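You operate a simulated robot arm through the tools that you are given. There is no shell and no other tool.

Carry out the task below with a simulated robot arm. There is one attempt and no reset: what you move stays moved.

TASK
Redo the slipped peel test on the strip in the tester.
Fine: crank back to the start, zero the display, shut both clamp knobs, peel to the red mark.

It is judged by the outcome, as a careful person would: the job done as asked, and still so three seconds after it is handed in. It fails if anything else is knocked over, pushed out of place, dropped, spilled or broken.

THE ROBOT
A 6-joint arm with a two-finger parallel gripper, fixed in place. Base frame: the origin is at the foot of the arm, x ahead of it, y to its left, z up; the work surface is at about z = 7. Units: mm, rad, N and s.
With the tool pointing down near the work surface it reaches from about 140 to 580 mm from the base axis. Its first joint turns from -1.152 to 1.152 rad. Payload 2.1 kg.
The tool frame sits at the grasp point between the pads (the TCP): z along the fingers, y along the line on which they close. The tips reach 30 mm beyond it. Largest opening 94 mm; finger width 28, thickness 10; the body of the gripper, 50 by 96 mm, starts 55 mm behind the TCP.
Orientation is that of the tool frame in the base frame, as a unit quaternion [w, x, y, z]. With the fingers straight down and closing along the base's y, the tool's x points along the base's -x, its y along +y and its z along -z.

THE INTERFACE
- The arm moves only by the tool send_rows. Its argument "commands" is a list of rows, each a list of 7 numbers: the shift along the base's x, y, z in units of 50 mm (1.0 is 50 mm), then the turn, a rotation vector about the base's x, y, z in units of 4 degrees (1.0 is 4 degrees), then the opening, from 0 (shut) to 1 (fully open). In form: [[dx, dy, dz, ax, ay, az, hand], ...]. A call has 1 to 20 rows; each row shifts and turns the commanded pose from where the row before left it. A call with a number of a shift or a turn outside -1 to 1 is refused whole. Each row takes 0.2 s and may step no farther than 50 mm and 0.15 rad from the row before; otherwise, or with a gripper value out of range, the whole call is refused. Where a pose cannot be reached the arm comes as near as it can. A force on the tool above 40 N (or 10 N above the force at the start of the call, whichever is more), or a blocked arm, ends the call early, and 0.2 s more pass. Each finger travels about 72 mm/s and halts on what it meets, pressing with about 30 N; the grip force reading is that of the motor and also rises with nothing between the fingers. The clock runs only during rows and for 0.2 s after the last one: add rows that do not move to give the fingers time. The reply holds the time, the measured pose of the TCP, the force on the tool along the base axes, the opening and the grip force, in the units named above and with some noise, with the torque about the TCP (base axes, N m) and any sound that the robot's microphone picked up.
- Cameras (640 x 400 px; columns grow to the right, rows downward): "scene" is fixed at [73.4, -382.6, 490.8]; the picture's right is [0.63, -0.78, 0.00], its down [-0.39, -0.32, -0.86] and it looks along [0.67, 0.54, -0.50] (base axes); focal length 230 px, centre (320, 200). "wrist" rides on the gripper at [76, 14, -102] in the tool frame; the picture's right is [-0.18, 0.98, 0.00], its down [-0.75, -0.14, -0.64] and it looks along [-0.63, -0.12, 0.77] (tool axes); focal length 243 px, centre (320, 200). There is no depth. A picture from a camera that has moved, and an enlarged one, comes with that camera's place and axes in the base frame and with its lens.
- camera(camera): a new picture of that camera. The clock stands still meanwhile.
- close_up(camera, box): a new picture of the part [left, top, right, bottom] of that camera's present view, enlarged. The clock stands still meanwhile.
- close_job(): hands the job in; it is judged then, once.

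Places have to be worked out from the pictures, the camera data and where the tool is seen. Open the gripper and draw the arm clear of the work before you hand the job in, unless the task says otherwise.

The tools are called after "Request:" as name(argument=value, ...) on one line, values as JSON. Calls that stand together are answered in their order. send_rows: Moves the arm, as the interface text tells. Its arguments: {"type":"object","properties":{"commands":{"type":"array"}},"required":["commands"]} The other tools are called the same way: camera (camera) takes a picture; close_up (camera, box) takes an enlarged picture of a part of a camera's view; close_job () hands the job in.

At the start:

```text
time: 0.0
tcp_pos: [373.5, 33.7, 404.5]
tcp_rot: [0.0, -0.002, 1.0, -0.001]
force: [0.3, 1.0, 0.3]
torque: [-0.01, -0.01, 0.01]
gripper_width: 94.3
finger_force: 0.0
```

scene: 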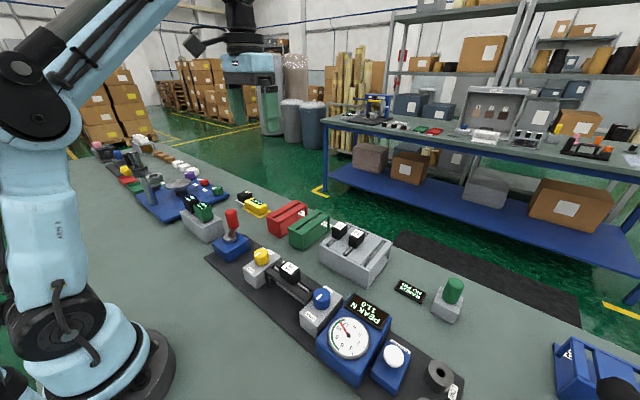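
wrist: 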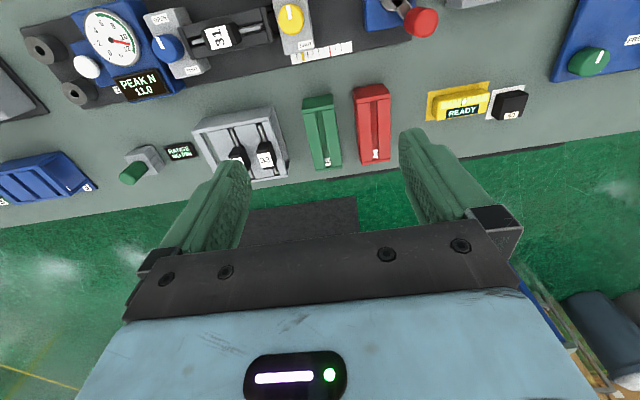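

I'll start by looking closely at the tester in both cameras to identify the crank, the zero button, the clamp knobs and the red mark.

Request:
close_up(camera="scene", box=[200, 200, 360, 300])

Request:
close_up(camera="scene", box=[300, 270, 480, 400])

Request:
close_up(camera="wrist", box=[20, 0, 240, 120])

Request:
close_up(camera="wrist", box=[180, 0, 450, 150])

```text
4.00 times, centred on (280, 250) of scene
camera zoom: at [73.4, -382.6, 490.8], right [0.63, -0.78, 0.0], down [-0.39, -0.32, -0.86], along [0.67, 0.54, -0.5], focal length 922 px, centre (480, 0)
```

zoom: 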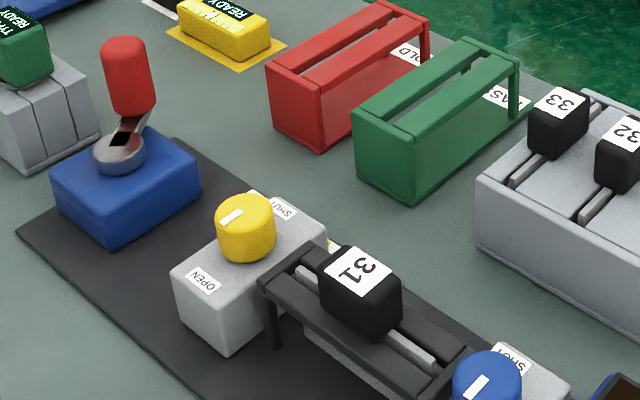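

```text
3.08 times, centred on (390, 335) of scene
camera zoom: at [73.4, -382.6, 490.8], right [0.63, -0.78, 0.0], down [-0.39, -0.32, -0.86], along [0.67, 0.54, -0.5], focal length 709 px, centre (105, -215)
```

zoom: 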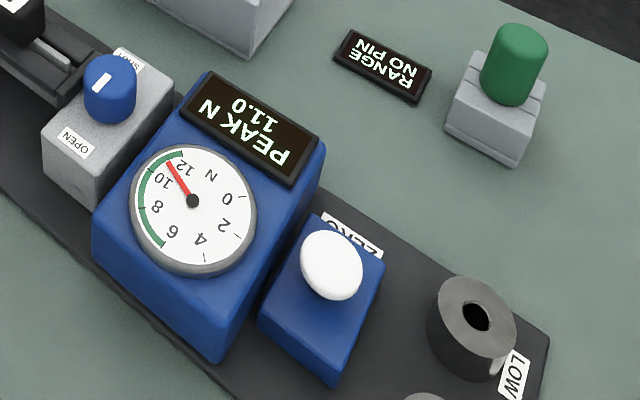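

```text
2.91 times, centred on (130, 60) of wrist
camera zoom: at [296.8, 47.3, 507.3], right [0.18, 0.98, 0.0], down [0.75, -0.14, 0.64], along [0.63, -0.12, -0.77], focal length 706 px, centre (873, 607)
```

zoom: 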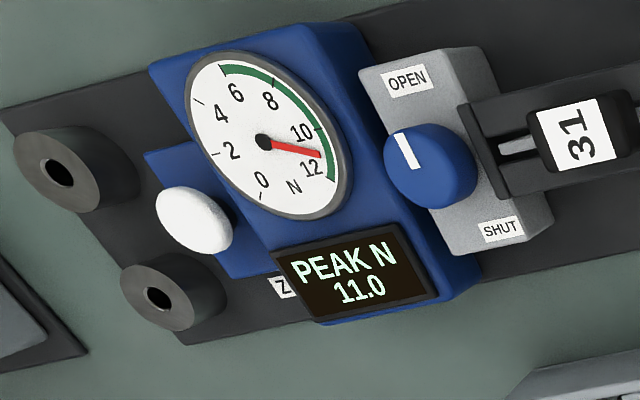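

```text
2.37 times, centred on (315, 75) of wrist
camera zoom: at [296.8, 47.3, 507.3], right [0.18, 0.98, 0.0], down [0.75, -0.14, 0.64], along [0.63, -0.12, -0.77], focal length 575 px, centre (332, 496)
```

zoom: 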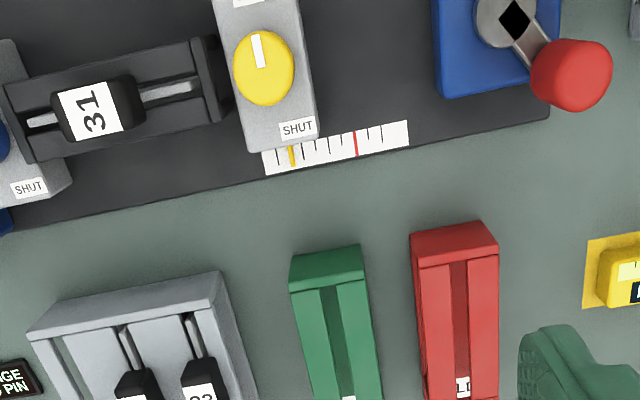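

The tester lies along y: gauge and zero button at the −y end, crank with the red handle at the +y end, and a scale with orange pointer and red line by the yellow clamp. I'll enlarge the rest of the bench to read the labels before I move.

Request:
close_up(camera="scene", box=[90, 130, 290, 255])

Request:
close_up(camera="scene", box=[380, 300, 640, 400])

Request:
close_up(camera="wrist", box=[400, 0, 640, 150])

Request:
close_up(camera="wrist", box=[0, 50, 300, 230])

```text
3.20 times, centred on (190, 192) of scene
camera zoom: at [73.4, -382.6, 490.8], right [0.63, -0.78, 0.0], down [-0.39, -0.32, -0.86], along [0.67, 0.54, -0.5], focal length 738 px, centre (736, 224)
```

zoom: 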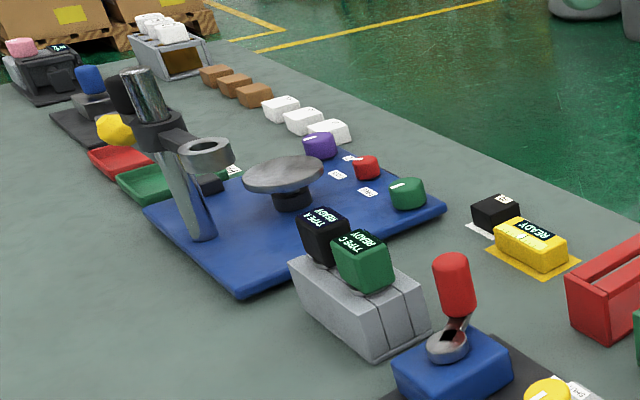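

```text
2.46 times, centred on (510, 350) of scene
camera zoom: at [73.4, -382.6, 490.8], right [0.63, -0.78, 0.0], down [-0.39, -0.32, -0.86], along [0.67, 0.54, -0.5], focal length 568 px, centre (-148, -169)
```

zoom: 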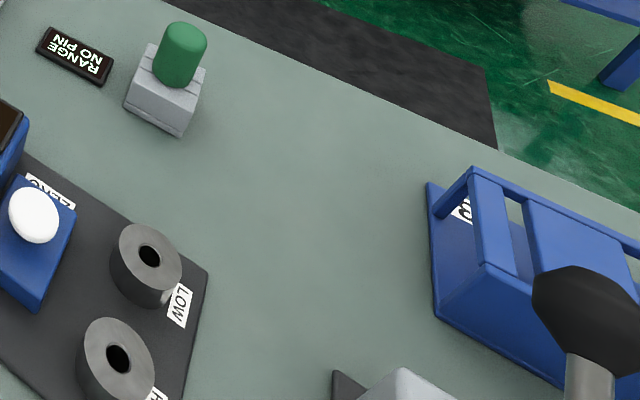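

```text
2.67 times, centred on (520, 75) of wrist
camera zoom: at [296.8, 47.3, 507.3], right [0.18, 0.98, 0.0], down [0.75, -0.14, 0.64], along [0.63, -0.12, -0.77], focal length 647 px, centre (-213, 533)
```

zoom: 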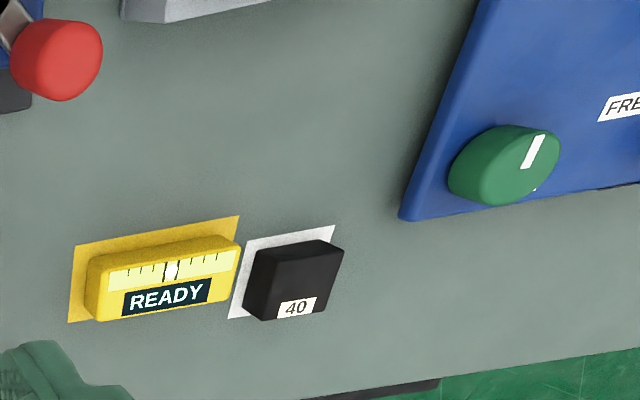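

```text
2.13 times, centred on (150, 140) of wrist
camera zoom: at [296.8, 47.3, 507.3], right [0.18, 0.98, 0.0], down [0.75, -0.14, 0.64], along [0.63, -0.12, -0.77], focal length 518 px, centre (683, 328)
```

zoom: 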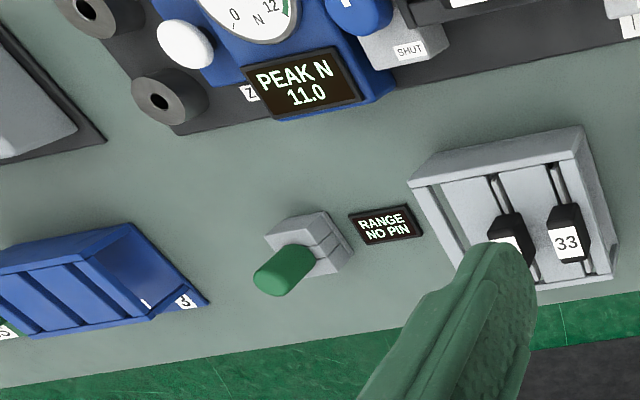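

From the two views the dial is near (291,−280), blue knob (315,−191), yellow knob (316,4), crank axis about (318,151) with handle top about (347,170,125). I'll move the arm back and to the right, high above everything, so the wrist camera sees the whole tester.

Request:
send_rows(commands=[[-0.309, -0.584, -0.136, 0, 0, 0, 1], [-0.309, -0.584, -0.136, 0, 0, 0, 1], [-0.309, -0.584, -0.136, 0, 0, 0, 1], [-0.309, -0.584, -0.136, 0, 0, 0, 1], [-0.309, -0.584, -0.136, 0, 0, 0, 1], [-0.309, -0.584, -0.136, 0, 0, 0, 1], [-0.309, -0.584, -0.136, 0, 0, 0, 1], [-0.309, -0.584, -0.136, 0, 0, 0, 1]])

Request:
camera(camera="wrist")

```text
time: 1.8
tcp_pos: [250.8, -198.9, 349.5]
tcp_rot: [0.0, -0.001, 1.0, 0.001]
force: [-0.1, 0.0, -0.7]
torque: [-0.03, -0.01, -0.01]
gripper_width: 94.0
finger_force: 0.1
```

```text
taken
camera wrist: at [173.9, -186.2, 452.7], right [0.18, 0.98, 0.0], down [0.75, -0.14, 0.64], along [0.63, -0.12, -0.77], focal length 243 px, centre (320, 200)
```

wrist: 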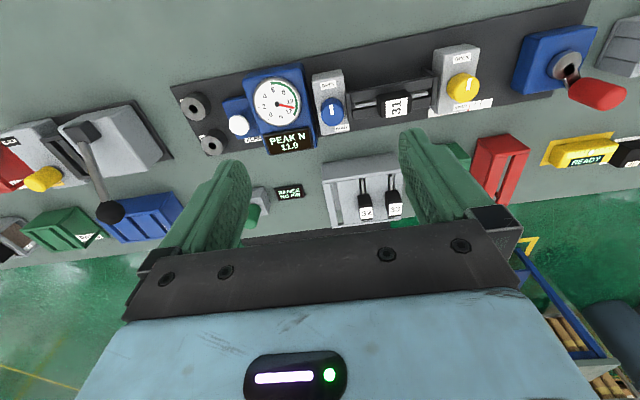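

Now I have the whole tester in view; I'll enlarge each portion to read the labels, scale and knob indicators.

Request:
close_up(camera="wrist", box=[170, 60, 350, 170])

Request:
close_up(camera="wrist", box=[410, 30, 510, 130])

Request:
close_up(camera="wrist", box=[500, 10, 640, 120])

Request:
close_up(camera="wrist", box=[300, 60, 420, 140])

Request:
close_up(camera="scene", box=[360, 340, 480, 400])

```text
3.56 times, centred on (260, 115) of wrist
camera zoom: at [173.9, -186.2, 452.7], right [0.18, 0.98, 0.0], down [0.75, -0.14, 0.64], along [0.63, -0.12, -0.77], focal length 863 px, centre (533, 502)
```

zoom: 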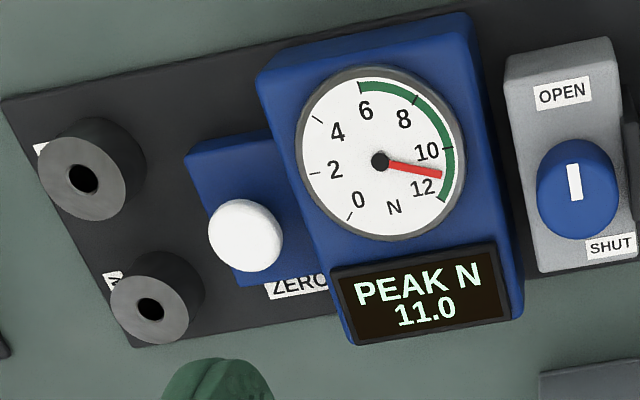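

```text
4.00 times, centred on (460, 80) of wrist
camera zoom: at [173.9, -186.2, 452.7], right [0.18, 0.98, 0.0], down [0.75, -0.14, 0.64], along [0.63, -0.12, -0.77], focal length 970 px, centre (-240, 680)
```

zoom: 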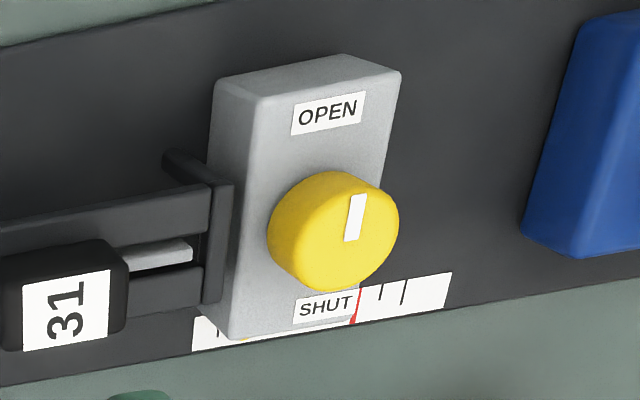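

```text
3.64 times, centred on (570, 65) of wrist
camera zoom: at [173.9, -186.2, 452.7], right [0.18, 0.98, 0.0], down [0.75, -0.14, 0.64], along [0.63, -0.12, -0.77], focal length 882 px, centre (-589, 691)
```

zoom: 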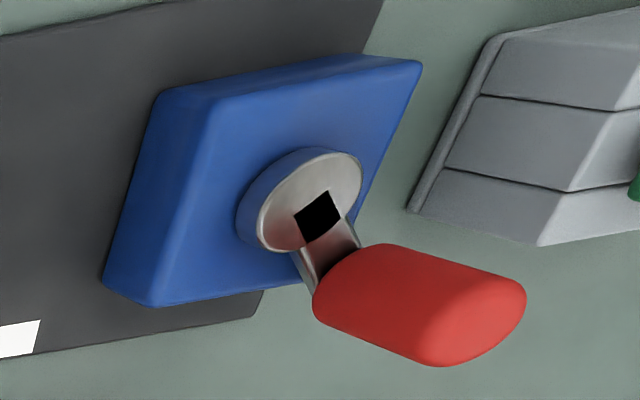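

```text
5.00 times, centred on (360, 100) of wrist
camera zoom: at [173.9, -186.2, 452.7], right [0.18, 0.98, 0.0], down [0.75, -0.14, 0.64], along [0.63, -0.12, -0.77], focal length 1213 px, centre (120, 700)
```

zoom: 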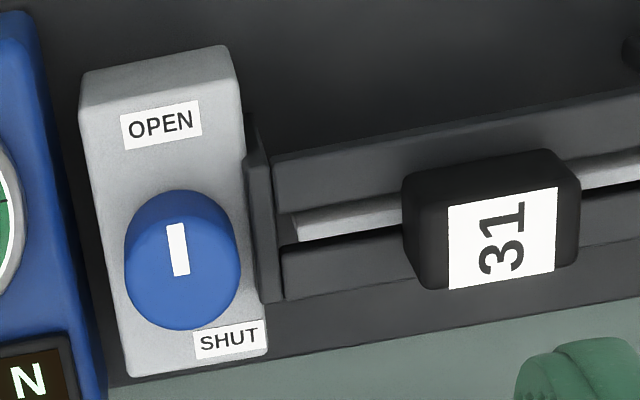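

```text
5.33 times, centred on (420, 370) of scene
camera zoom: at [73.4, -382.5, 490.8], right [0.63, -0.78, 0.0], down [-0.39, -0.32, -0.86], along [0.67, 0.54, -0.5], focal length 1230 px, centre (-213, -707)
```

zoom: 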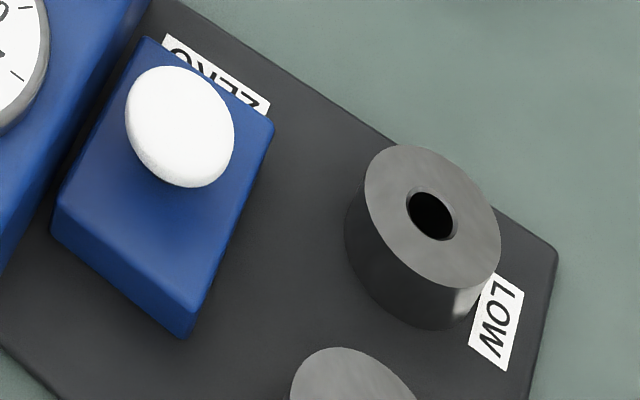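

The second socket's label is still unread; I'll check it at the bottom edge of the scene picture, in case "Fine" refers to a range setting.

Request:
close_up(camera="scene", box=[430, 380, 470, 400])

Request:
close_up(camera="wrist", box=[170, 85, 240, 160])

Request:
close_up(camera="wrist", box=[420, 80, 510, 130])

```text
16.00 times, centred on (450, 390) of scene
camera zoom: at [73.4, -382.5, 490.8], right [0.63, -0.78, 0.0], down [-0.39, -0.32, -0.86], along [0.67, 0.54, -0.5], focal length 3689 px, centre (-1760, -2840)
```

zoom: 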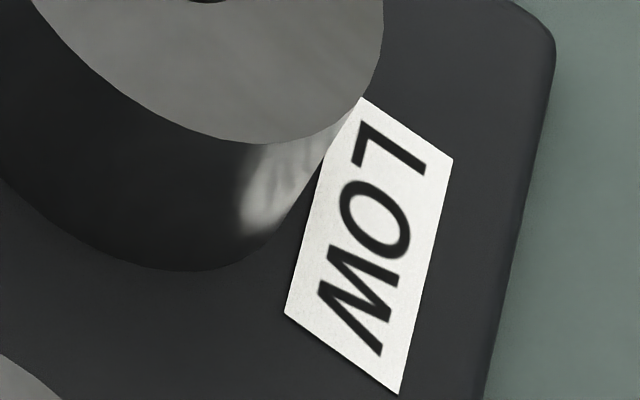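

```text
5.33 times, centred on (205, 122) of wrist
camera zoom: at [173.9, -186.2, 452.7], right [0.18, 0.98, 0.0], down [0.75, -0.14, 0.64], along [0.63, -0.12, -0.77], focal length 1294 px, centre (933, 613)
```

zoom: 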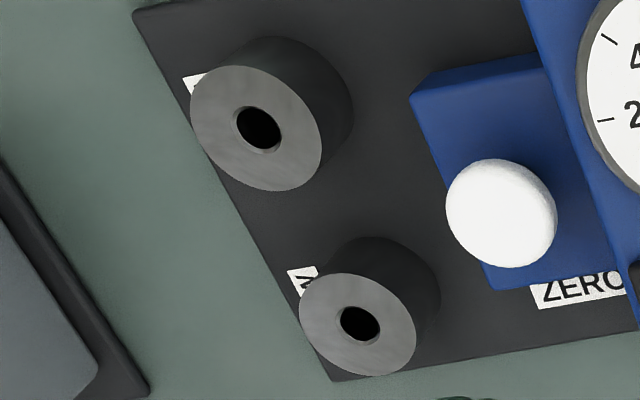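

```text
7.11 times, centred on (465, 105) of wrist
camera zoom: at [173.9, -186.2, 452.7], right [0.18, 0.98, 0.0], down [0.75, -0.14, 0.64], along [0.63, -0.12, -0.77], focal length 1725 px, centre (-711, 876)
```

zoom: 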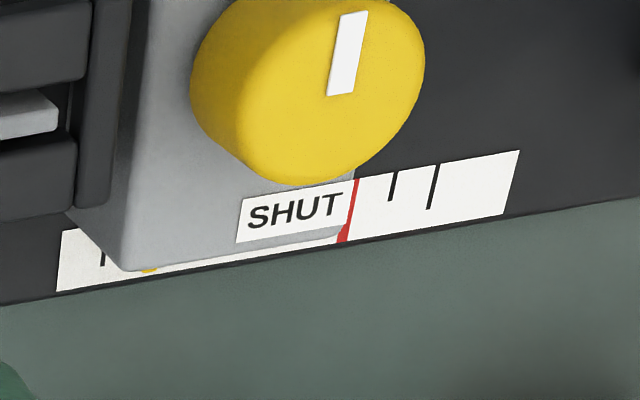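

The second socket's label is hidden behind its boss. I'll swing the hand round over that end (staying at z≈350, clear of everything) to read it, since "Fine" could conceivably name a range.

Request:
send_rows(commands=[[0.0387, -0.317, 0, 0, 0, 1, 1], [0.0387, -0.317, 0, 0, 0, 1, 1], [0.0387, -0.317, 0, 0, 0, 1, 1], [0.0387, -0.317, 0, 0, 0, 1, 1], [0.0387, -0.317, 0, 0, 0, 1, 1], [0.0387, -0.317, 0, 0, 0, 1, 1], [0.0387, -0.317, 0, 0, 0, 1, 1], [0.0387, -0.317, 0, 0, 0, 1, 1], [0.0387, -0.317, 0, 0, 0, 1, 1], [0.0387, -0.317, 0, 0, 0, 1, 1], [0.0387, -0.317, 0, 0, 0, 1, 1], [0.0387, -0.317, 0, 0, 0, 1, 1], [0.0387, -0.317, 0, 0, 0, 1, 1], [0.0387, -0.317, 0, 0, 0, 1, 1], [0.0387, -0.317, 0, 0, 0, 1, 1]])

Request:
camera(camera="wrist")

```text
time: 5.0
tcp_pos: [263.7, -412.9, 326.6]
tcp_rot: [0.0, -0.501, 0.866, 0.0]
force: [0.2, 0.0, -0.2]
torque: [0.01, 0.03, -0.02]
gripper_width: 93.8
finger_force: 0.1
out of reach, approached as far as the arm can: row 12, 14, 15
```

```text
taken
camera wrist: at [212.6, -473.0, 428.3], right [-0.76, 0.65, 0.0], down [0.5, 0.58, 0.64], along [0.42, 0.49, -0.77], focal length 243 px, centre (320, 200)
```

wrist: 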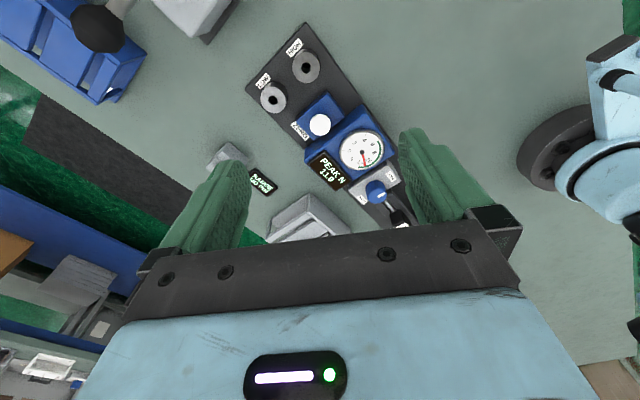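

The labels are in view now; I'll enlarge them and the scale.

Request:
close_up(camera="wrist", box=[240, 20, 340, 120])

Request:
close_up(camera="scene", box=[200, 200, 360, 300])

```text
4.00 times, centred on (290, 70) of wrist
camera zoom: at [212.6, -473.0, 428.3], right [-0.76, 0.65, 0.0], down [0.5, 0.58, 0.64], along [0.42, 0.49, -0.77], focal length 970 px, centre (440, 720)
```

zoom: 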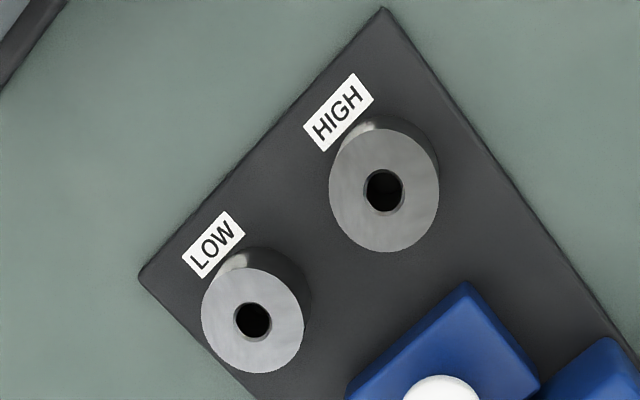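

```text
4.00 times, centred on (280, 250) of scene
camera zoom: at [73.4, -382.5, 490.8], right [0.63, -0.78, 0.0], down [-0.39, -0.32, -0.86], along [0.67, 0.54, -0.5], focal length 922 px, centre (480, 0)
```

zoom: 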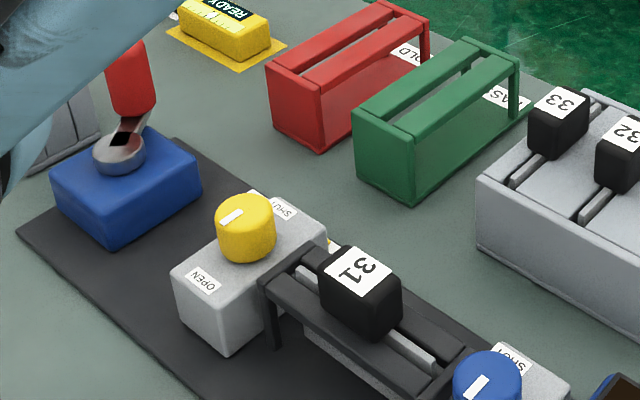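

The sockets are simply LOW and HIGH, and no range pin is asked for, so I leave the pin alone. Now I'll turn the hand back and travel to above the crank at about z=250.

Request:
send_rows(commands=[[0.083, 0.583, -0.07, 0, 0, -0.75, 1], [0.083, 0.583, -0.07, 0, 0, -0.75, 1], [0.083, 0.583, -0.07, 0, 0, -0.75, 1], [0.083, 0.583, -0.07, 0, 0, -0.75, 1], [0.083, 0.583, -0.07, 0, 0, -0.75, 1], [0.083, 0.583, -0.07, 0, 0, -0.75, 1], [0.083, 0.583, -0.07, 0, 0, -0.75, 1], [0.083, 0.583, -0.07, 0, 0, -0.75, 1], [0.083, 0.583, -0.07, 0, 0, -0.75, 1], [0.083, 0.583, -0.07, 0, 0, -0.75, 1], [0.083, 0.583, -0.07, 0, 0, -0.75, 1], [0.083, 0.583, -0.07, 0, 0, -0.75, 1], [0.083, 0.583, -0.07, 0, 0, -0.75, 1], [0.083, 0.583, -0.07, 0, 0, -0.75, 1], [0.083, 0.583, -0.07, 0, 0, -0.75, 1], [0.083, 0.583, -0.07, 0, 0, -0.75, 1], [0.083, 0.583, -0.07, 0, 0, -0.75, 1], [0.083, 0.583, -0.07, 0, 0, -0.75, 1], [0.083, 0.583, -0.07, 0, 0, -0.75, 1], [0.083, 0.583, -0.07, 0, 0, -0.75, 1]])

Request:
camera(camera="wrist")

Request:
camera(camera="scene")

```text
time: 9.2
tcp_pos: [463.5, 81.6, 317.5]
tcp_rot: [-0.001, 0.0, 1.0, -0.001]
force: [-0.2, -0.9, 0.4]
torque: [0.01, -0.01, -0.01]
gripper_width: 94.1
finger_force: 0.1
out of reach, approached as far as the arm can: row 2, 3, 4, 5, 6, 7, 8, 9, 10, 11, 12, 13, 14, 15
```

```text
taken
camera wrist: at [386.7, 95.6, 420.5], right [0.18, 0.98, 0.0], down [0.75, -0.14, 0.64], along [0.63, -0.12, -0.77], focal length 243 px, centre (320, 200)
```

wrist: 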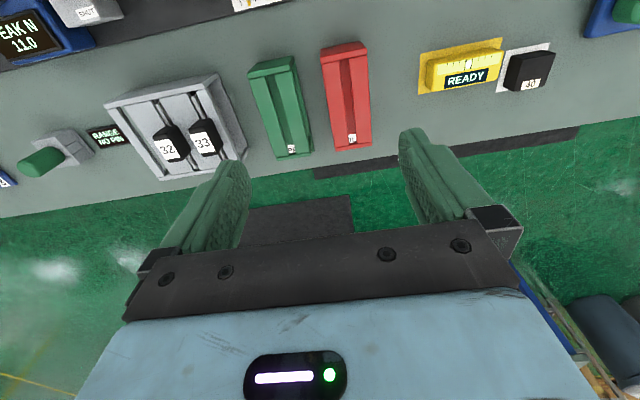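

```text
taken
```

scene: 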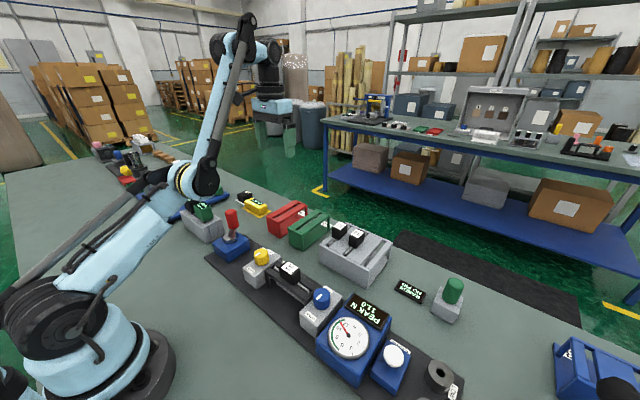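

The unreachable rows slid the arm outward to (463,82,317), but nothing was touched. I'll move to about (345,140,260), where the camera sees both the crank and the scale.

Request:
send_rows(commands=[[-0.395, 0.195, -0.192, 0, 0, 0, 1], [-0.395, 0.195, -0.192, 0, 0, 0, 1], [-0.395, 0.195, -0.192, 0, 0, 0, 1], [-0.395, 0.195, -0.192, 0, 0, 0, 1], [-0.395, 0.195, -0.192, 0, 0, 0, 1], [-0.395, 0.195, -0.192, 0, 0, 0, 1]])

Request:
camera(camera="wrist")

Request:
close_up(camera="wrist", box=[160, 50, 320, 150])

Request:
close_up(camera="wrist", box=[280, 0, 440, 130])

```text
time: 10.6
tcp_pos: [431.5, 165.4, 284.9]
tcp_rot: [-0.002, -0.001, 1.0, 0.0]
force: [-0.2, 0.6, 0.2]
torque: [0.0, 0.03, 0.0]
gripper_width: 94.1
finger_force: 0.1
out of reach, approached as far as the arm can: row 1, 2, 3, 4, 5, 6
```

```text
taken
camera wrist: at [354.7, 179.3, 388.0], right [0.18, 0.98, 0.0], down [0.75, -0.14, 0.64], along [0.63, -0.12, -0.77], focal length 243 px, centre (320, 200)
```

wrist: 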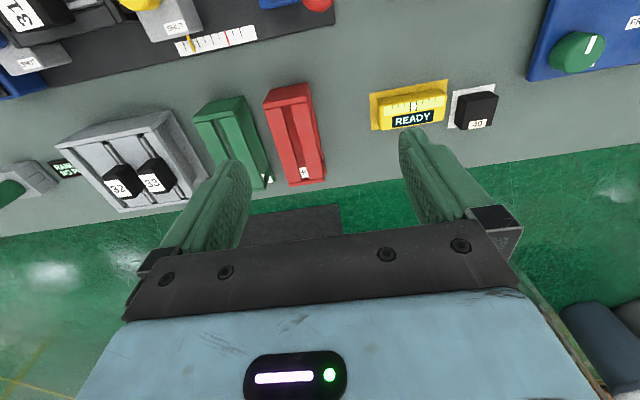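

```text
4.00 times, centred on (240, 100) of wrist
camera zoom: at [354.7, 179.3, 388.0], right [0.18, 0.98, 0.0], down [0.75, -0.14, 0.64], along [0.63, -0.12, -0.77], focal length 970 px, centre (640, 600)
```

zoom: 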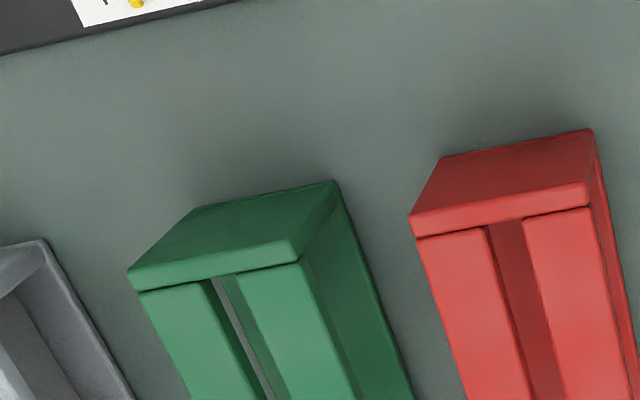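

```text
3.08 times, centred on (360, 65) of wrist
camera zoom: at [354.7, 179.3, 388.0], right [0.18, 0.98, 0.0], down [0.75, -0.14, 0.64], along [0.63, -0.12, -0.77], focal length 746 px, centre (197, 615)
```

zoom: 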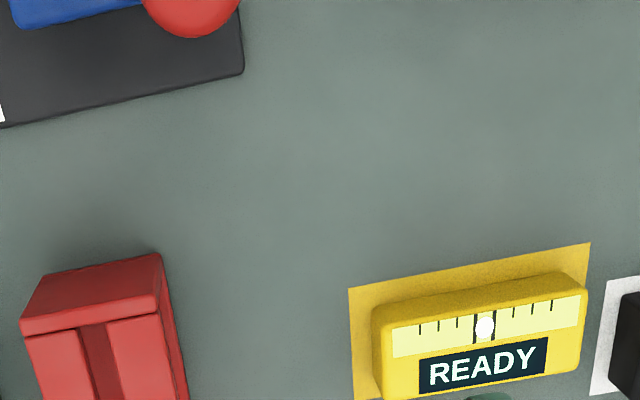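

The arm isn't following as commanded even within reach; I'll send still rows and take a scene picture to understand the arm's configuration.

Request:
send_rows(commands=[[0, 0, 0, 0, 0, 0, 1], [0, 0, 0, 0, 0, 0, 1], [0, 0, 0, 0, 0, 0, 1]])

Request:
camera(camera="scene")

```text
time: 11.4
tcp_pos: [431.0, 165.5, 285.7]
tcp_rot: [-0.001, -0.001, 1.0, -0.001]
force: [0.8, -0.1, 0.7]
torque: [0.01, 0.01, 0.01]
gripper_width: 94.2
finger_force: 0.1
```

```text
taken
```

scene: 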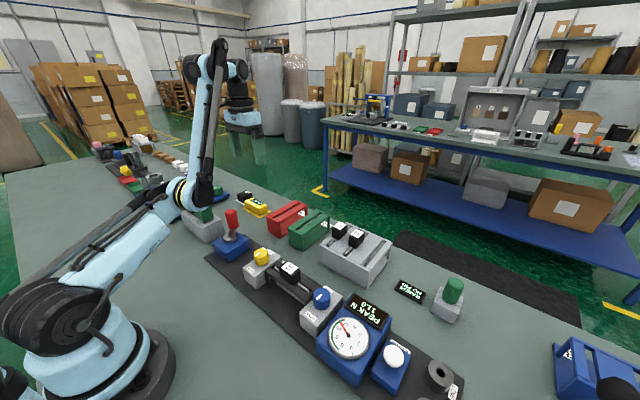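

The arm has flipped into an elbow-low posture when it was pushed out of reach. I'll stretch it radially outward and slightly up, away from everything, so the elbow straightens and can go back to elbow-up; few rows at a time.

Request:
send_rows(commands=[[0.28, 0.107, 0.1, 0, 0, 0, 1], [0.28, 0.107, 0.1, 0, 0, 0, 1], [0.28, 0.107, 0.1, 0, 0, 0, 1], [0.28, 0.107, 0.1, 0, 0, 0, 1]])

Request:
camera(camera="scene")

```text
time: 12.4
tcp_pos: [472.5, 184.5, 299.8]
tcp_rot: [0.0, -0.001, 1.0, 0.0]
force: [-0.1, 0.9, -0.6]
torque: [-0.01, -0.01, -0.02]
gripper_width: 94.1
finger_force: 0.1
out of reach, approached as far as the arm can: row 4
```

```text
taken
```

scene: 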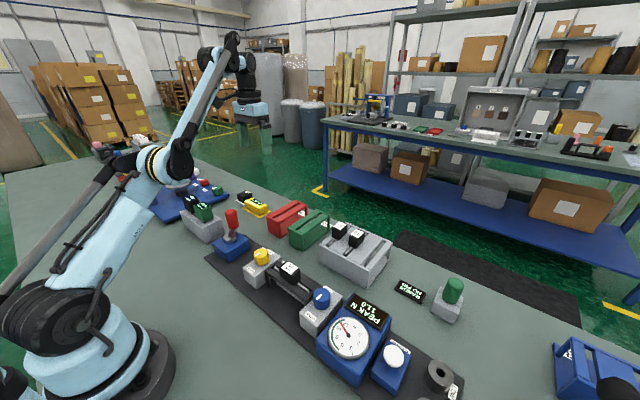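

The arm is now nearly straight, at the limit. I'll push a little farther out, then retract inward a bit and look at which way the elbow bends.

Request:
send_rows(commands=[[0.4, 0.15, 0.1, 0, 0, 0, 1], [0.4, 0.15, 0.1, 0, 0, 0, 1], [0.4, 0.15, 0.1, 0, 0, 0, 1], [-0.2, -0.08, 0, 0, 0, 0, 1], [-0.2, -0.08, 0, 0, 0, 0, 1], [-0.2, -0.08, 0, 0, 0, 0, 1]])

Request:
camera(camera="scene")

```text
time: 13.8
tcp_pos: [445.3, 172.0, 300.1]
tcp_rot: [0.0, -0.001, 1.0, 0.0]
force: [0.3, -0.1, -0.1]
torque: [0.01, 0.0, 0.0]
gripper_width: 93.9
finger_force: 0.1
out of reach, approached as far as the arm can: row 1, 2, 3
```

```text
taken
```

scene: 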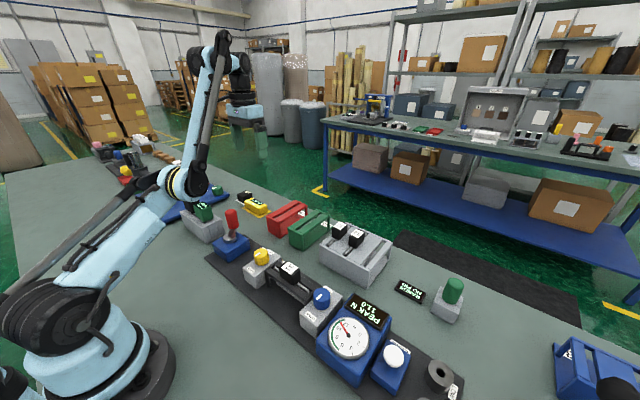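

Still elbow-low. I'll skim the reach limit with small outward steps combined with sideways motion (like what triggered the flip), then retract slightly and check.

Request:
send_rows(commands=[[0.3, 0.1, 0, 0, 0, 0, 1], [0.25, -0.1, 0, 0, 0, 0, 1], [0.1, -0.3, 0.0, 0, 0, 0, 1], [0.1, -0.3, 0.05, 0, 0, 0, 1], [0.1, -0.3, 0.05, 0, 0, 0, 1], [0.1, -0.3, 0.05, 0, 0, 0, 1], [0.1, -0.3, 0.05, 0, 0, 0, 1], [0.1, -0.3, 0.05, 0, 0, 0, 1], [0.1, -0.3, 0.05, 0, 0, 0, 1], [0.1, -0.3, 0.05, 0, 0, 0, 1], [-0.2, 0, 0, 0, 0, 0, 1], [-0.2, 0, 0, 0, 0, 0, 1]])

Request:
camera(camera="scene")

```text
time: 16.4
tcp_pos: [480.1, 58.0, 308.7]
tcp_rot: [-0.001, -0.002, 1.0, 0.0]
force: [-0.3, 0.5, 0.1]
torque: [-0.02, 0.0, 0.02]
gripper_width: 93.9
finger_force: 0.1
out of reach, approached as far as the arm can: row 7, 8, 9, 10
```

```text
taken
```

scene: 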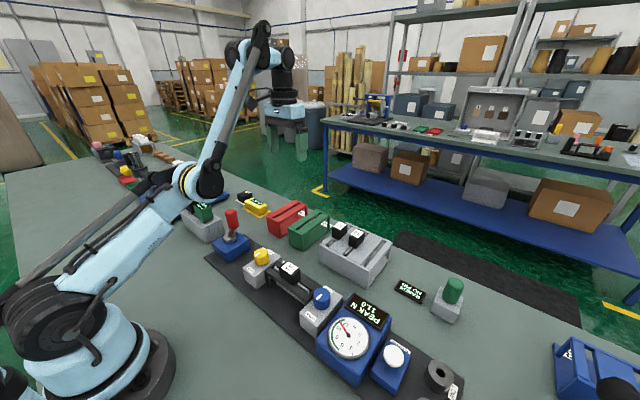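

Still elbow-low. I'll try a full-size outward push at the limit so the solver passes through the straight posture, then retract and check.

Request:
send_rows(commands=[[0.3, 0.0, 0, 0, 0, 0, 1], [0.9, 0.1, 0.3, 0, 0, 0, 1], [0.9, 0.1, 0.3, 0, 0, 0, 1], [0.9, 0.1, 0.3, 0, 0, 0, 1], [-0.3, 0, 0, 0, 0, 0, 1], [-0.3, 0, 0, 0, 0, 0, 1]])

Request:
camera(camera="scene")

```text
time: 17.8
tcp_pos: [483.4, 58.6, 288.8]
tcp_rot: [0.0, 0.001, 1.0, 0.0]
force: [0.1, -0.8, -0.6]
torque: [0.03, 0.0, 0.01]
gripper_width: 94.0
finger_force: 0.0
out of reach, approached as far as the arm can: row 2, 3, 4
```

```text
taken
```

scene: 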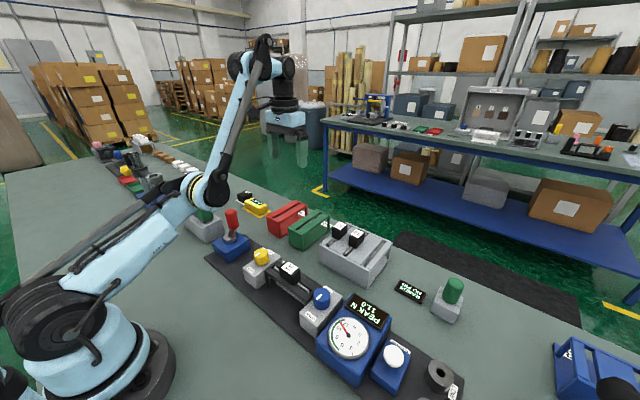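

Still elbow-low though the elbow itself is high (z≈290, clear of objects). I'll repeat the sort of motion that caused the flip: cross the limit with a sideways/upward move plus hand rotation, then retract and see whether inward rows become reachable.

Request:
send_rows(commands=[[-0.2, 0.0, 0.3, 0, 0, 0, 1], [-0.2, 0.0, 0.3, 0, 0, 0, 1], [-0.1, 0.0, 0.3, 0, 0, 0, 1], [0.2, -0.2, 0.1, 0, 0, 1, 1], [0.25, -0.2, 0, 0, 0, 1, 1], [0.25, -0.2, 0, 0, 0, 1, 1], [0.25, -0.2, 0, 0, 0, 1, 1], [0.25, -0.2, 0, 0, 0, 1, 1], [-0.3, 0, 0, 0, 0, -1, 1], [-0.3, 0, 0, 0, 0, -1, 1], [-0.3, 0, 0, 0, 0, -1, 1], [-0.3, 0, 0, 0, 0, -1, 1]])

Request:
camera(camera="scene")

```text
time: 20.4
tcp_pos: [447.8, 13.7, 330.5]
tcp_rot: [-0.001, -0.035, 0.999, 0.001]
force: [0.5, -0.4, 0.2]
torque: [0.04, 0.0, 0.04]
gripper_width: 93.8
finger_force: 0.0
out of reach, approached as far as the arm can: row 5, 6, 7, 8, 11, 12
```

```text
taken
```

scene: 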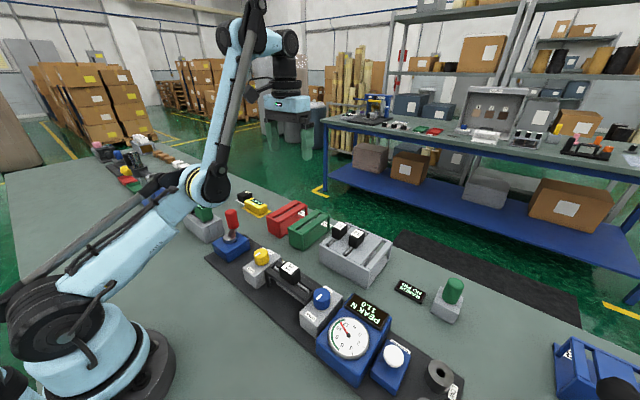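

I'll use a scheme in which each attempt jumps just past the limit and then retracts; once the elbow flips back, the retracting rows will succeed and later jumps stay inside reach.

Request:
send_rows(commands=[[0.86, 0, 0, 0, 0, -1, 1], [-0.4, 0, 0, 0, 0, 0, 1], [-0.4, 0, 0, 0, 0, 0, 1], [-0.4, 0, 0, 0, 0, 0, 1], [-0.4, 0, 0, 0, 0, 0, 1], [0.92, 0, 0, 0, 0, 0, 1], [-0.4, 0, 0, 0, 0, 0, 1], [-0.4, 0, 0, 0, 0, 0, 1], [-0.4, 0, 0, 0, 0, 0, 1], [-0.4, 0, 0, 0, 0, 0, 1], [0.97, 0, 0, 0, 0, 0, 1], [-0.4, 0, 0, 0, 0, 0, 1], [-0.4, 0, 0, 0, 0, 0, 1], [-0.4, 0, 0, 0, 0, 0, 1], [-0.4, 0, 0, 0, 0, 0, 1]])

Request:
camera(camera="scene")

```text
time: 23.6
tcp_pos: [432.2, 18.7, 361.3]
tcp_rot: [0.0, -0.002, 1.0, 0.0]
force: [-0.1, 0.3, -0.6]
torque: [0.01, 0.01, -0.01]
gripper_width: 94.0
finger_force: 0.0
out of reach, approached as far as the arm can: row 1, 3, 4, 5, 6, 8, 9, 10, 11, 13, 14, 15
```

```text
taken
```

scene: 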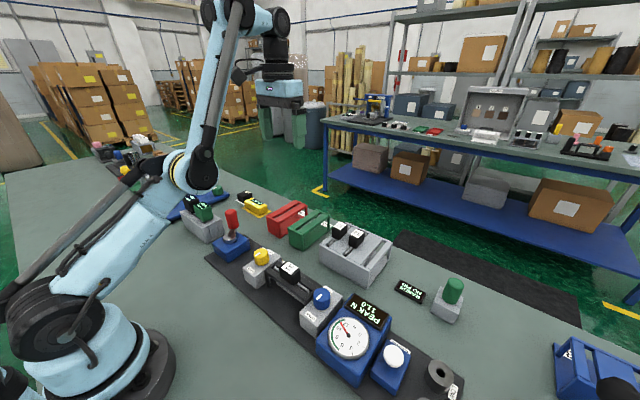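

The elbow-low branch is held by the wrist's limit, and the TCP slides up-and-in along it. Following that direction should lift the upper arm through the straight posture into elbow-up, so I'll command up-and-inward moves, then test inward.

Request:
send_rows(commands=[[-0.15, 0, 0.25, 0, 0, 0, 1], [-0.15, 0, 0.25, 0, 0, 0, 1], [-0.15, 0, 0.25, 0, 0, 0, 1], [-0.15, 0, 0.25, 0, 0, 0, 1], [-0.15, 0, 0.25, 0, 0, 0, 1], [-0.15, 0, 0.25, 0, 0, 0, 1], [-0.15, 0, 0.25, 0, 0, 0, 1], [-0.15, 0, 0.25, 0, 0, 0, 1], [-0.2, 0, 0.2, 0, 0, 0, 1], [-0.2, 0, 0.2, 0, 0, 0, 1]])

Request:
camera(camera="scene")

```text
time: 25.8
tcp_pos: [335.4, 14.9, 454.3]
tcp_rot: [0.0, -0.001, 1.0, -0.001]
force: [0.5, 0.3, -0.2]
torque: [-0.02, 0.0, 0.01]
gripper_width: 93.8
finger_force: 0.1
out of reach, approached as far as the arm can: row 5, 7, 8, 9, 10
```

```text
taken
```

scene: 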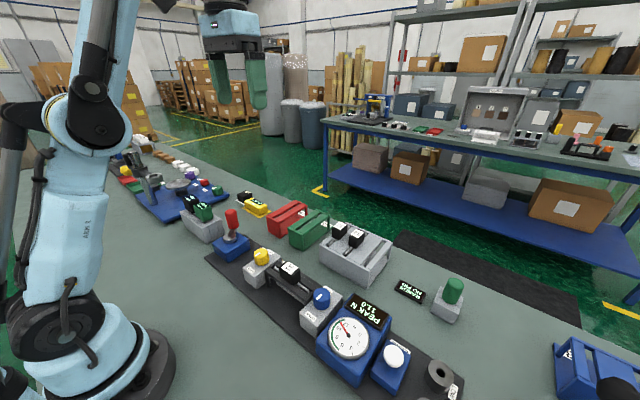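

The elbow is up again, as at the start. From now on I'll stay well inside reach. I'll go to about (345,140,280) for a view of crank and scale.

Request:
send_rows(commands=[[0, 0, -0.35, 0, 0, 0, 1], [0, 0, -0.35, 0, 0, 0, 1], [0.02, 0.25, -0.35, 0, 0, 0, 1], [0.02, 0.25, -0.35, 0, 0, 0, 1], [0.02, 0.25, -0.35, 0, 0, 0, 1], [0.02, 0.25, -0.35, 0, 0, 0, 1], [0.02, 0.25, -0.35, 0, 0, 0, 1], [0.02, 0.25, -0.35, 0, 0, 0, 1], [0.02, 0.25, -0.35, 0, 0, 0, 1], [0.02, 0.25, -0.35, 0, 0, 0, 1], [0.02, 0.25, 0, 0, 0, 0, 1], [0.02, 0.25, 0, 0, 0, 0, 1]])

Request:
camera(camera="wrist")

Request:
close_up(camera="wrist", box=[160, 50, 320, 150])

Request:
close_up(camera="wrist", box=[280, 40, 440, 140])

```text
time: 28.4
tcp_pos: [346.4, 140.8, 279.2]
tcp_rot: [0.0, 0.0, 1.0, 0.0]
force: [-0.3, -0.7, 0.0]
torque: [-0.01, 0.0, -0.02]
gripper_width: 94.0
finger_force: 0.0
```

```text
taken
camera wrist: at [268.9, 154.4, 382.4], right [0.18, 0.98, 0.0], down [0.75, -0.14, 0.64], along [0.63, -0.12, -0.77], focal length 243 px, centre (320, 200)
```

wrist: 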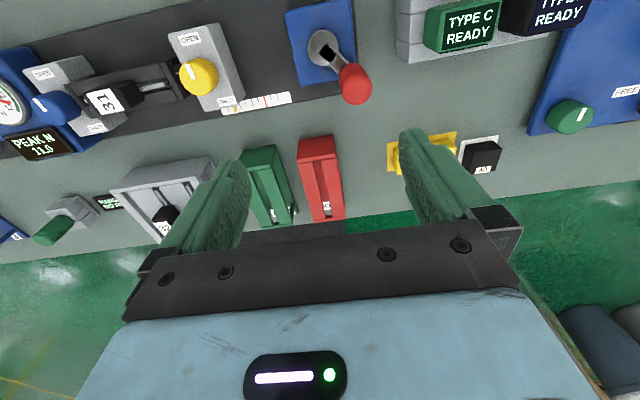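

```text
4.00 times, centred on (240, 100) of wrist
camera zoom: at [268.9, 154.4, 382.4], right [0.18, 0.98, 0.0], down [0.75, -0.14, 0.64], along [0.63, -0.12, -0.77], focal length 970 px, centre (640, 600)
```

zoom: 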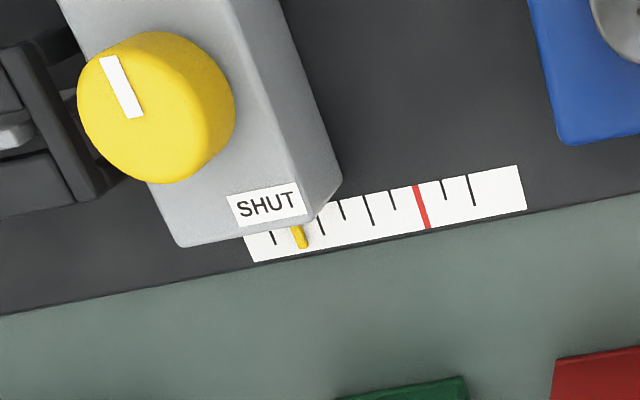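

```text
4.00 times, centred on (360, 90) of wrist
camera zoom: at [268.9, 154.4, 382.4], right [0.18, 0.98, 0.0], down [0.75, -0.14, 0.64], along [0.63, -0.12, -0.77], focal length 970 px, centre (160, 640)
```

zoom: 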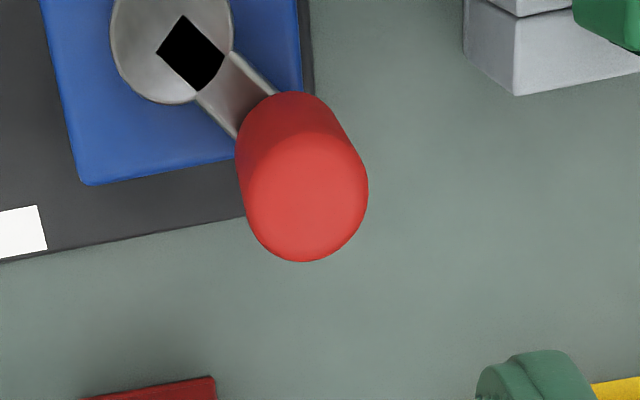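

Clear view now: the pointer sits about one tick from the first tick and the red line is the sixth tick (about 10 mm each). The crank hub is near (317,148) and the handle at about (343,178), top z≈125, about 28 mm thick. I'll go above the handle for a closer look.

Request:
send_rows(commands=[[-0.02, 0.25, -0.4, 0, 0, 0, 1], [-0.02, 0.25, -0.4, 0, 0, 0, 1], [-0.02, 0.24, -0.38, 0, 0, 0, 1], [0, 0, 0, 0, 0, 0, 1]])

Request:
camera(camera="wrist")

Request:
close_up(camera="scene", box=[180, 150, 300, 270])

```text
time: 29.4
tcp_pos: [341.4, 178.4, 220.1]
tcp_rot: [0.0, 0.0, 1.0, 0.0]
force: [-0.5, -0.2, 0.9]
torque: [0.02, 0.01, -0.04]
gripper_width: 93.8
finger_force: 0.0
```

```text
taken
camera wrist: at [264.1, 191.2, 323.7], right [0.18, 0.98, 0.0], down [0.75, -0.14, 0.64], along [0.63, -0.12, -0.77], focal length 243 px, centre (320, 200)
```

wrist: 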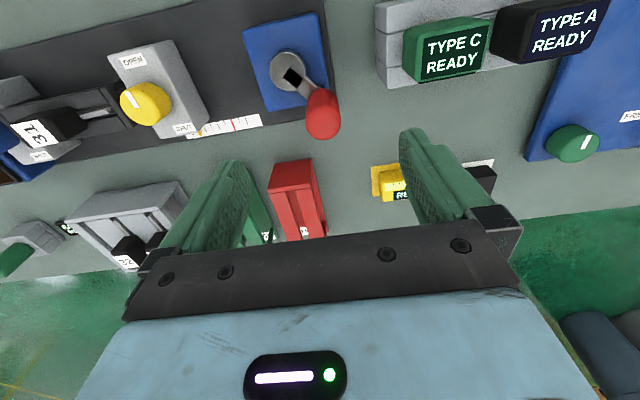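

```text
3.33 times, centred on (240, 210) of scene
camera zoom: at [73.4, -382.6, 490.8], right [0.63, -0.78, 0.0], down [-0.39, -0.32, -0.86], along [0.67, 0.54, -0.5], focal length 768 px, centre (587, 167)
```

zoom: 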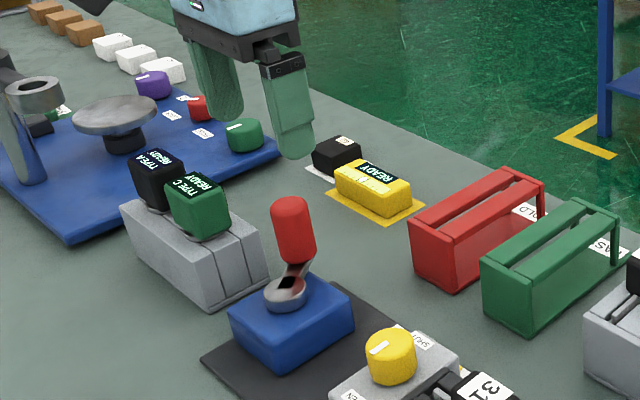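

Combining both cameras the handle is at about (345,178), from z≈65 to z≈121. I'll narrow the jaws to about 58 mm (to keep clear of the grey block at y≈245) and lower them around the handle to TCP z≈108.

Request:
send_rows(commands=[[0.04, -0.005, -0.2, 0, 0, 0, 0.62], [0.03, 0, -0.3, 0, 0, 0, 0.62], [0, 0, -0.35, 0, 0, 0, 0.62], [0, 0, -0.35, 0, 0, 0, 0.62], [0, 0, -0.35, 0, 0, 0, 0.62], [0, 0, -0.2, 0, 0, 0, 0.62], [0, 0, 0, 0, 0, 0, 0.62]])

Request:
camera(camera="wrist")

Request:
close_up(camera="scene", box=[180, 150, 300, 270])

```text
time: 31.0
tcp_pos: [346.2, 178.1, 132.8]
tcp_rot: [0.0, -0.001, 1.0, 0.0]
force: [0.4, 0.5, -0.8]
torque: [0.04, -0.02, 0.05]
gripper_width: 58.3
finger_force: 0.0
```

```text
taken
camera wrist: at [269.9, 191.4, 236.3], right [0.18, 0.98, 0.0], down [0.75, -0.14, 0.64], along [0.63, -0.12, -0.77], focal length 243 px, centre (320, 200)
```

wrist: 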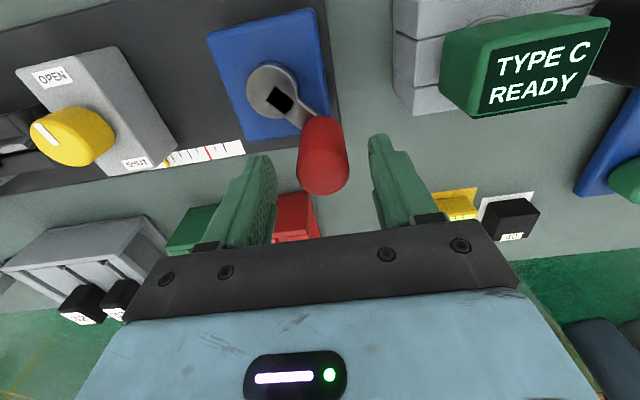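

```text
3.33 times, centred on (240, 210) of scene
camera zoom: at [73.4, -382.6, 490.8], right [0.63, -0.78, 0.0], down [-0.39, -0.32, -0.86], along [0.67, 0.54, -0.5], focal length 768 px, centre (587, 167)
```

zoom: 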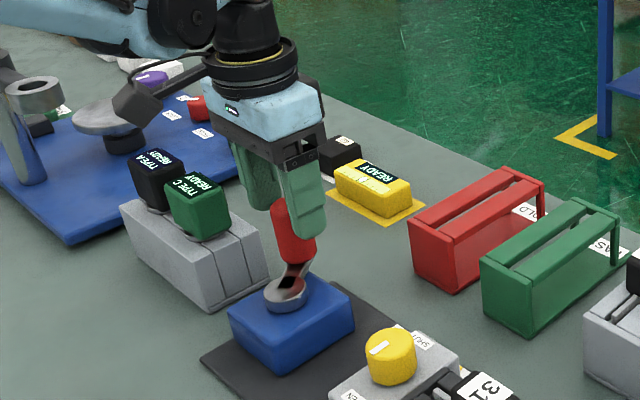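

The handle is centred between the jaws. I'll lower 25 mm and close on it.

Request:
send_rows(commands=[[0, 0, -0.25, 0, 0, 0, 0.62], [0, 0, -0.25, 0, 0, 0, 0.62], [0, 0, 0, 0, 0, 0, 0.2], [0, 0, 0, 0, 0, 0, 0.2], [0, 0, 0, 0, 0, 0, 0.2]])

Request:
camera(camera="wrist")

```text
time: 32.2
tcp_pos: [348.7, 178.4, 108.3]
tcp_rot: [0.002, -0.001, 1.0, 0.001]
force: [15.5, 15.9, -9.4]
torque: [-0.88, 0.48, -0.07]
gripper_width: 31.8
finger_force: 45.2
```

```text
taken
camera wrist: at [270.0, 191.8, 210.3], right [0.18, 0.98, 0.0], down [0.75, -0.14, 0.64], along [0.63, -0.12, -0.77], focal length 243 px, centre (320, 200)
```

wrist: 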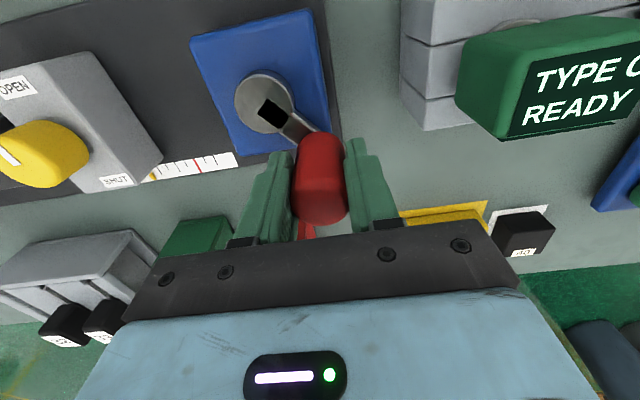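

Gripped at 31.8 mm with moderate side load. Before turning I'll locate the hub centre precisely.

Request:
close_up(camera="wrist", box=[180, 0, 360, 180])

Request:
close_up(camera="scene", box=[190, 190, 290, 270])

```text
2.22 times, centred on (270, 90) of wrist
camera zoom: at [270.0, 191.8, 210.3], right [0.18, 0.98, 0.0], down [0.75, -0.14, 0.64], along [0.63, -0.12, -0.77], focal length 539 px, centre (431, 444)
```

zoom: 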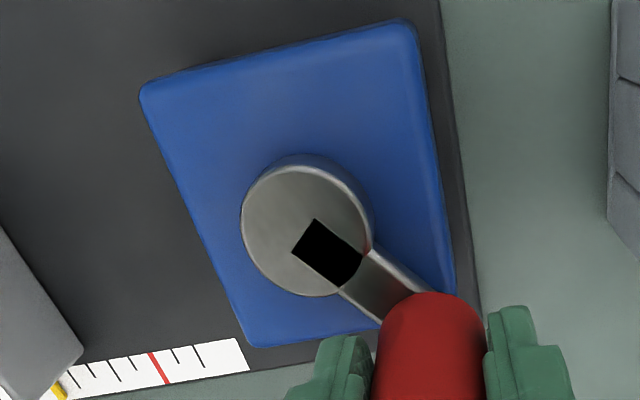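

```text
5.00 times, centred on (240, 230) of scene
camera zoom: at [73.5, -382.5, 490.8], right [0.63, -0.78, 0.0], down [-0.39, -0.32, -0.86], along [0.67, 0.54, -0.5], focal length 1153 px, centre (720, 50)
```

zoom: 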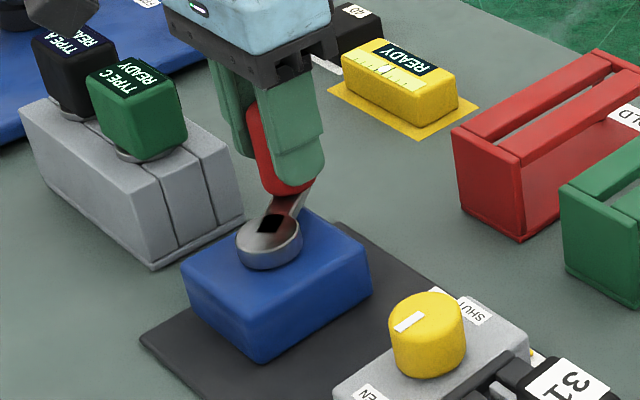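

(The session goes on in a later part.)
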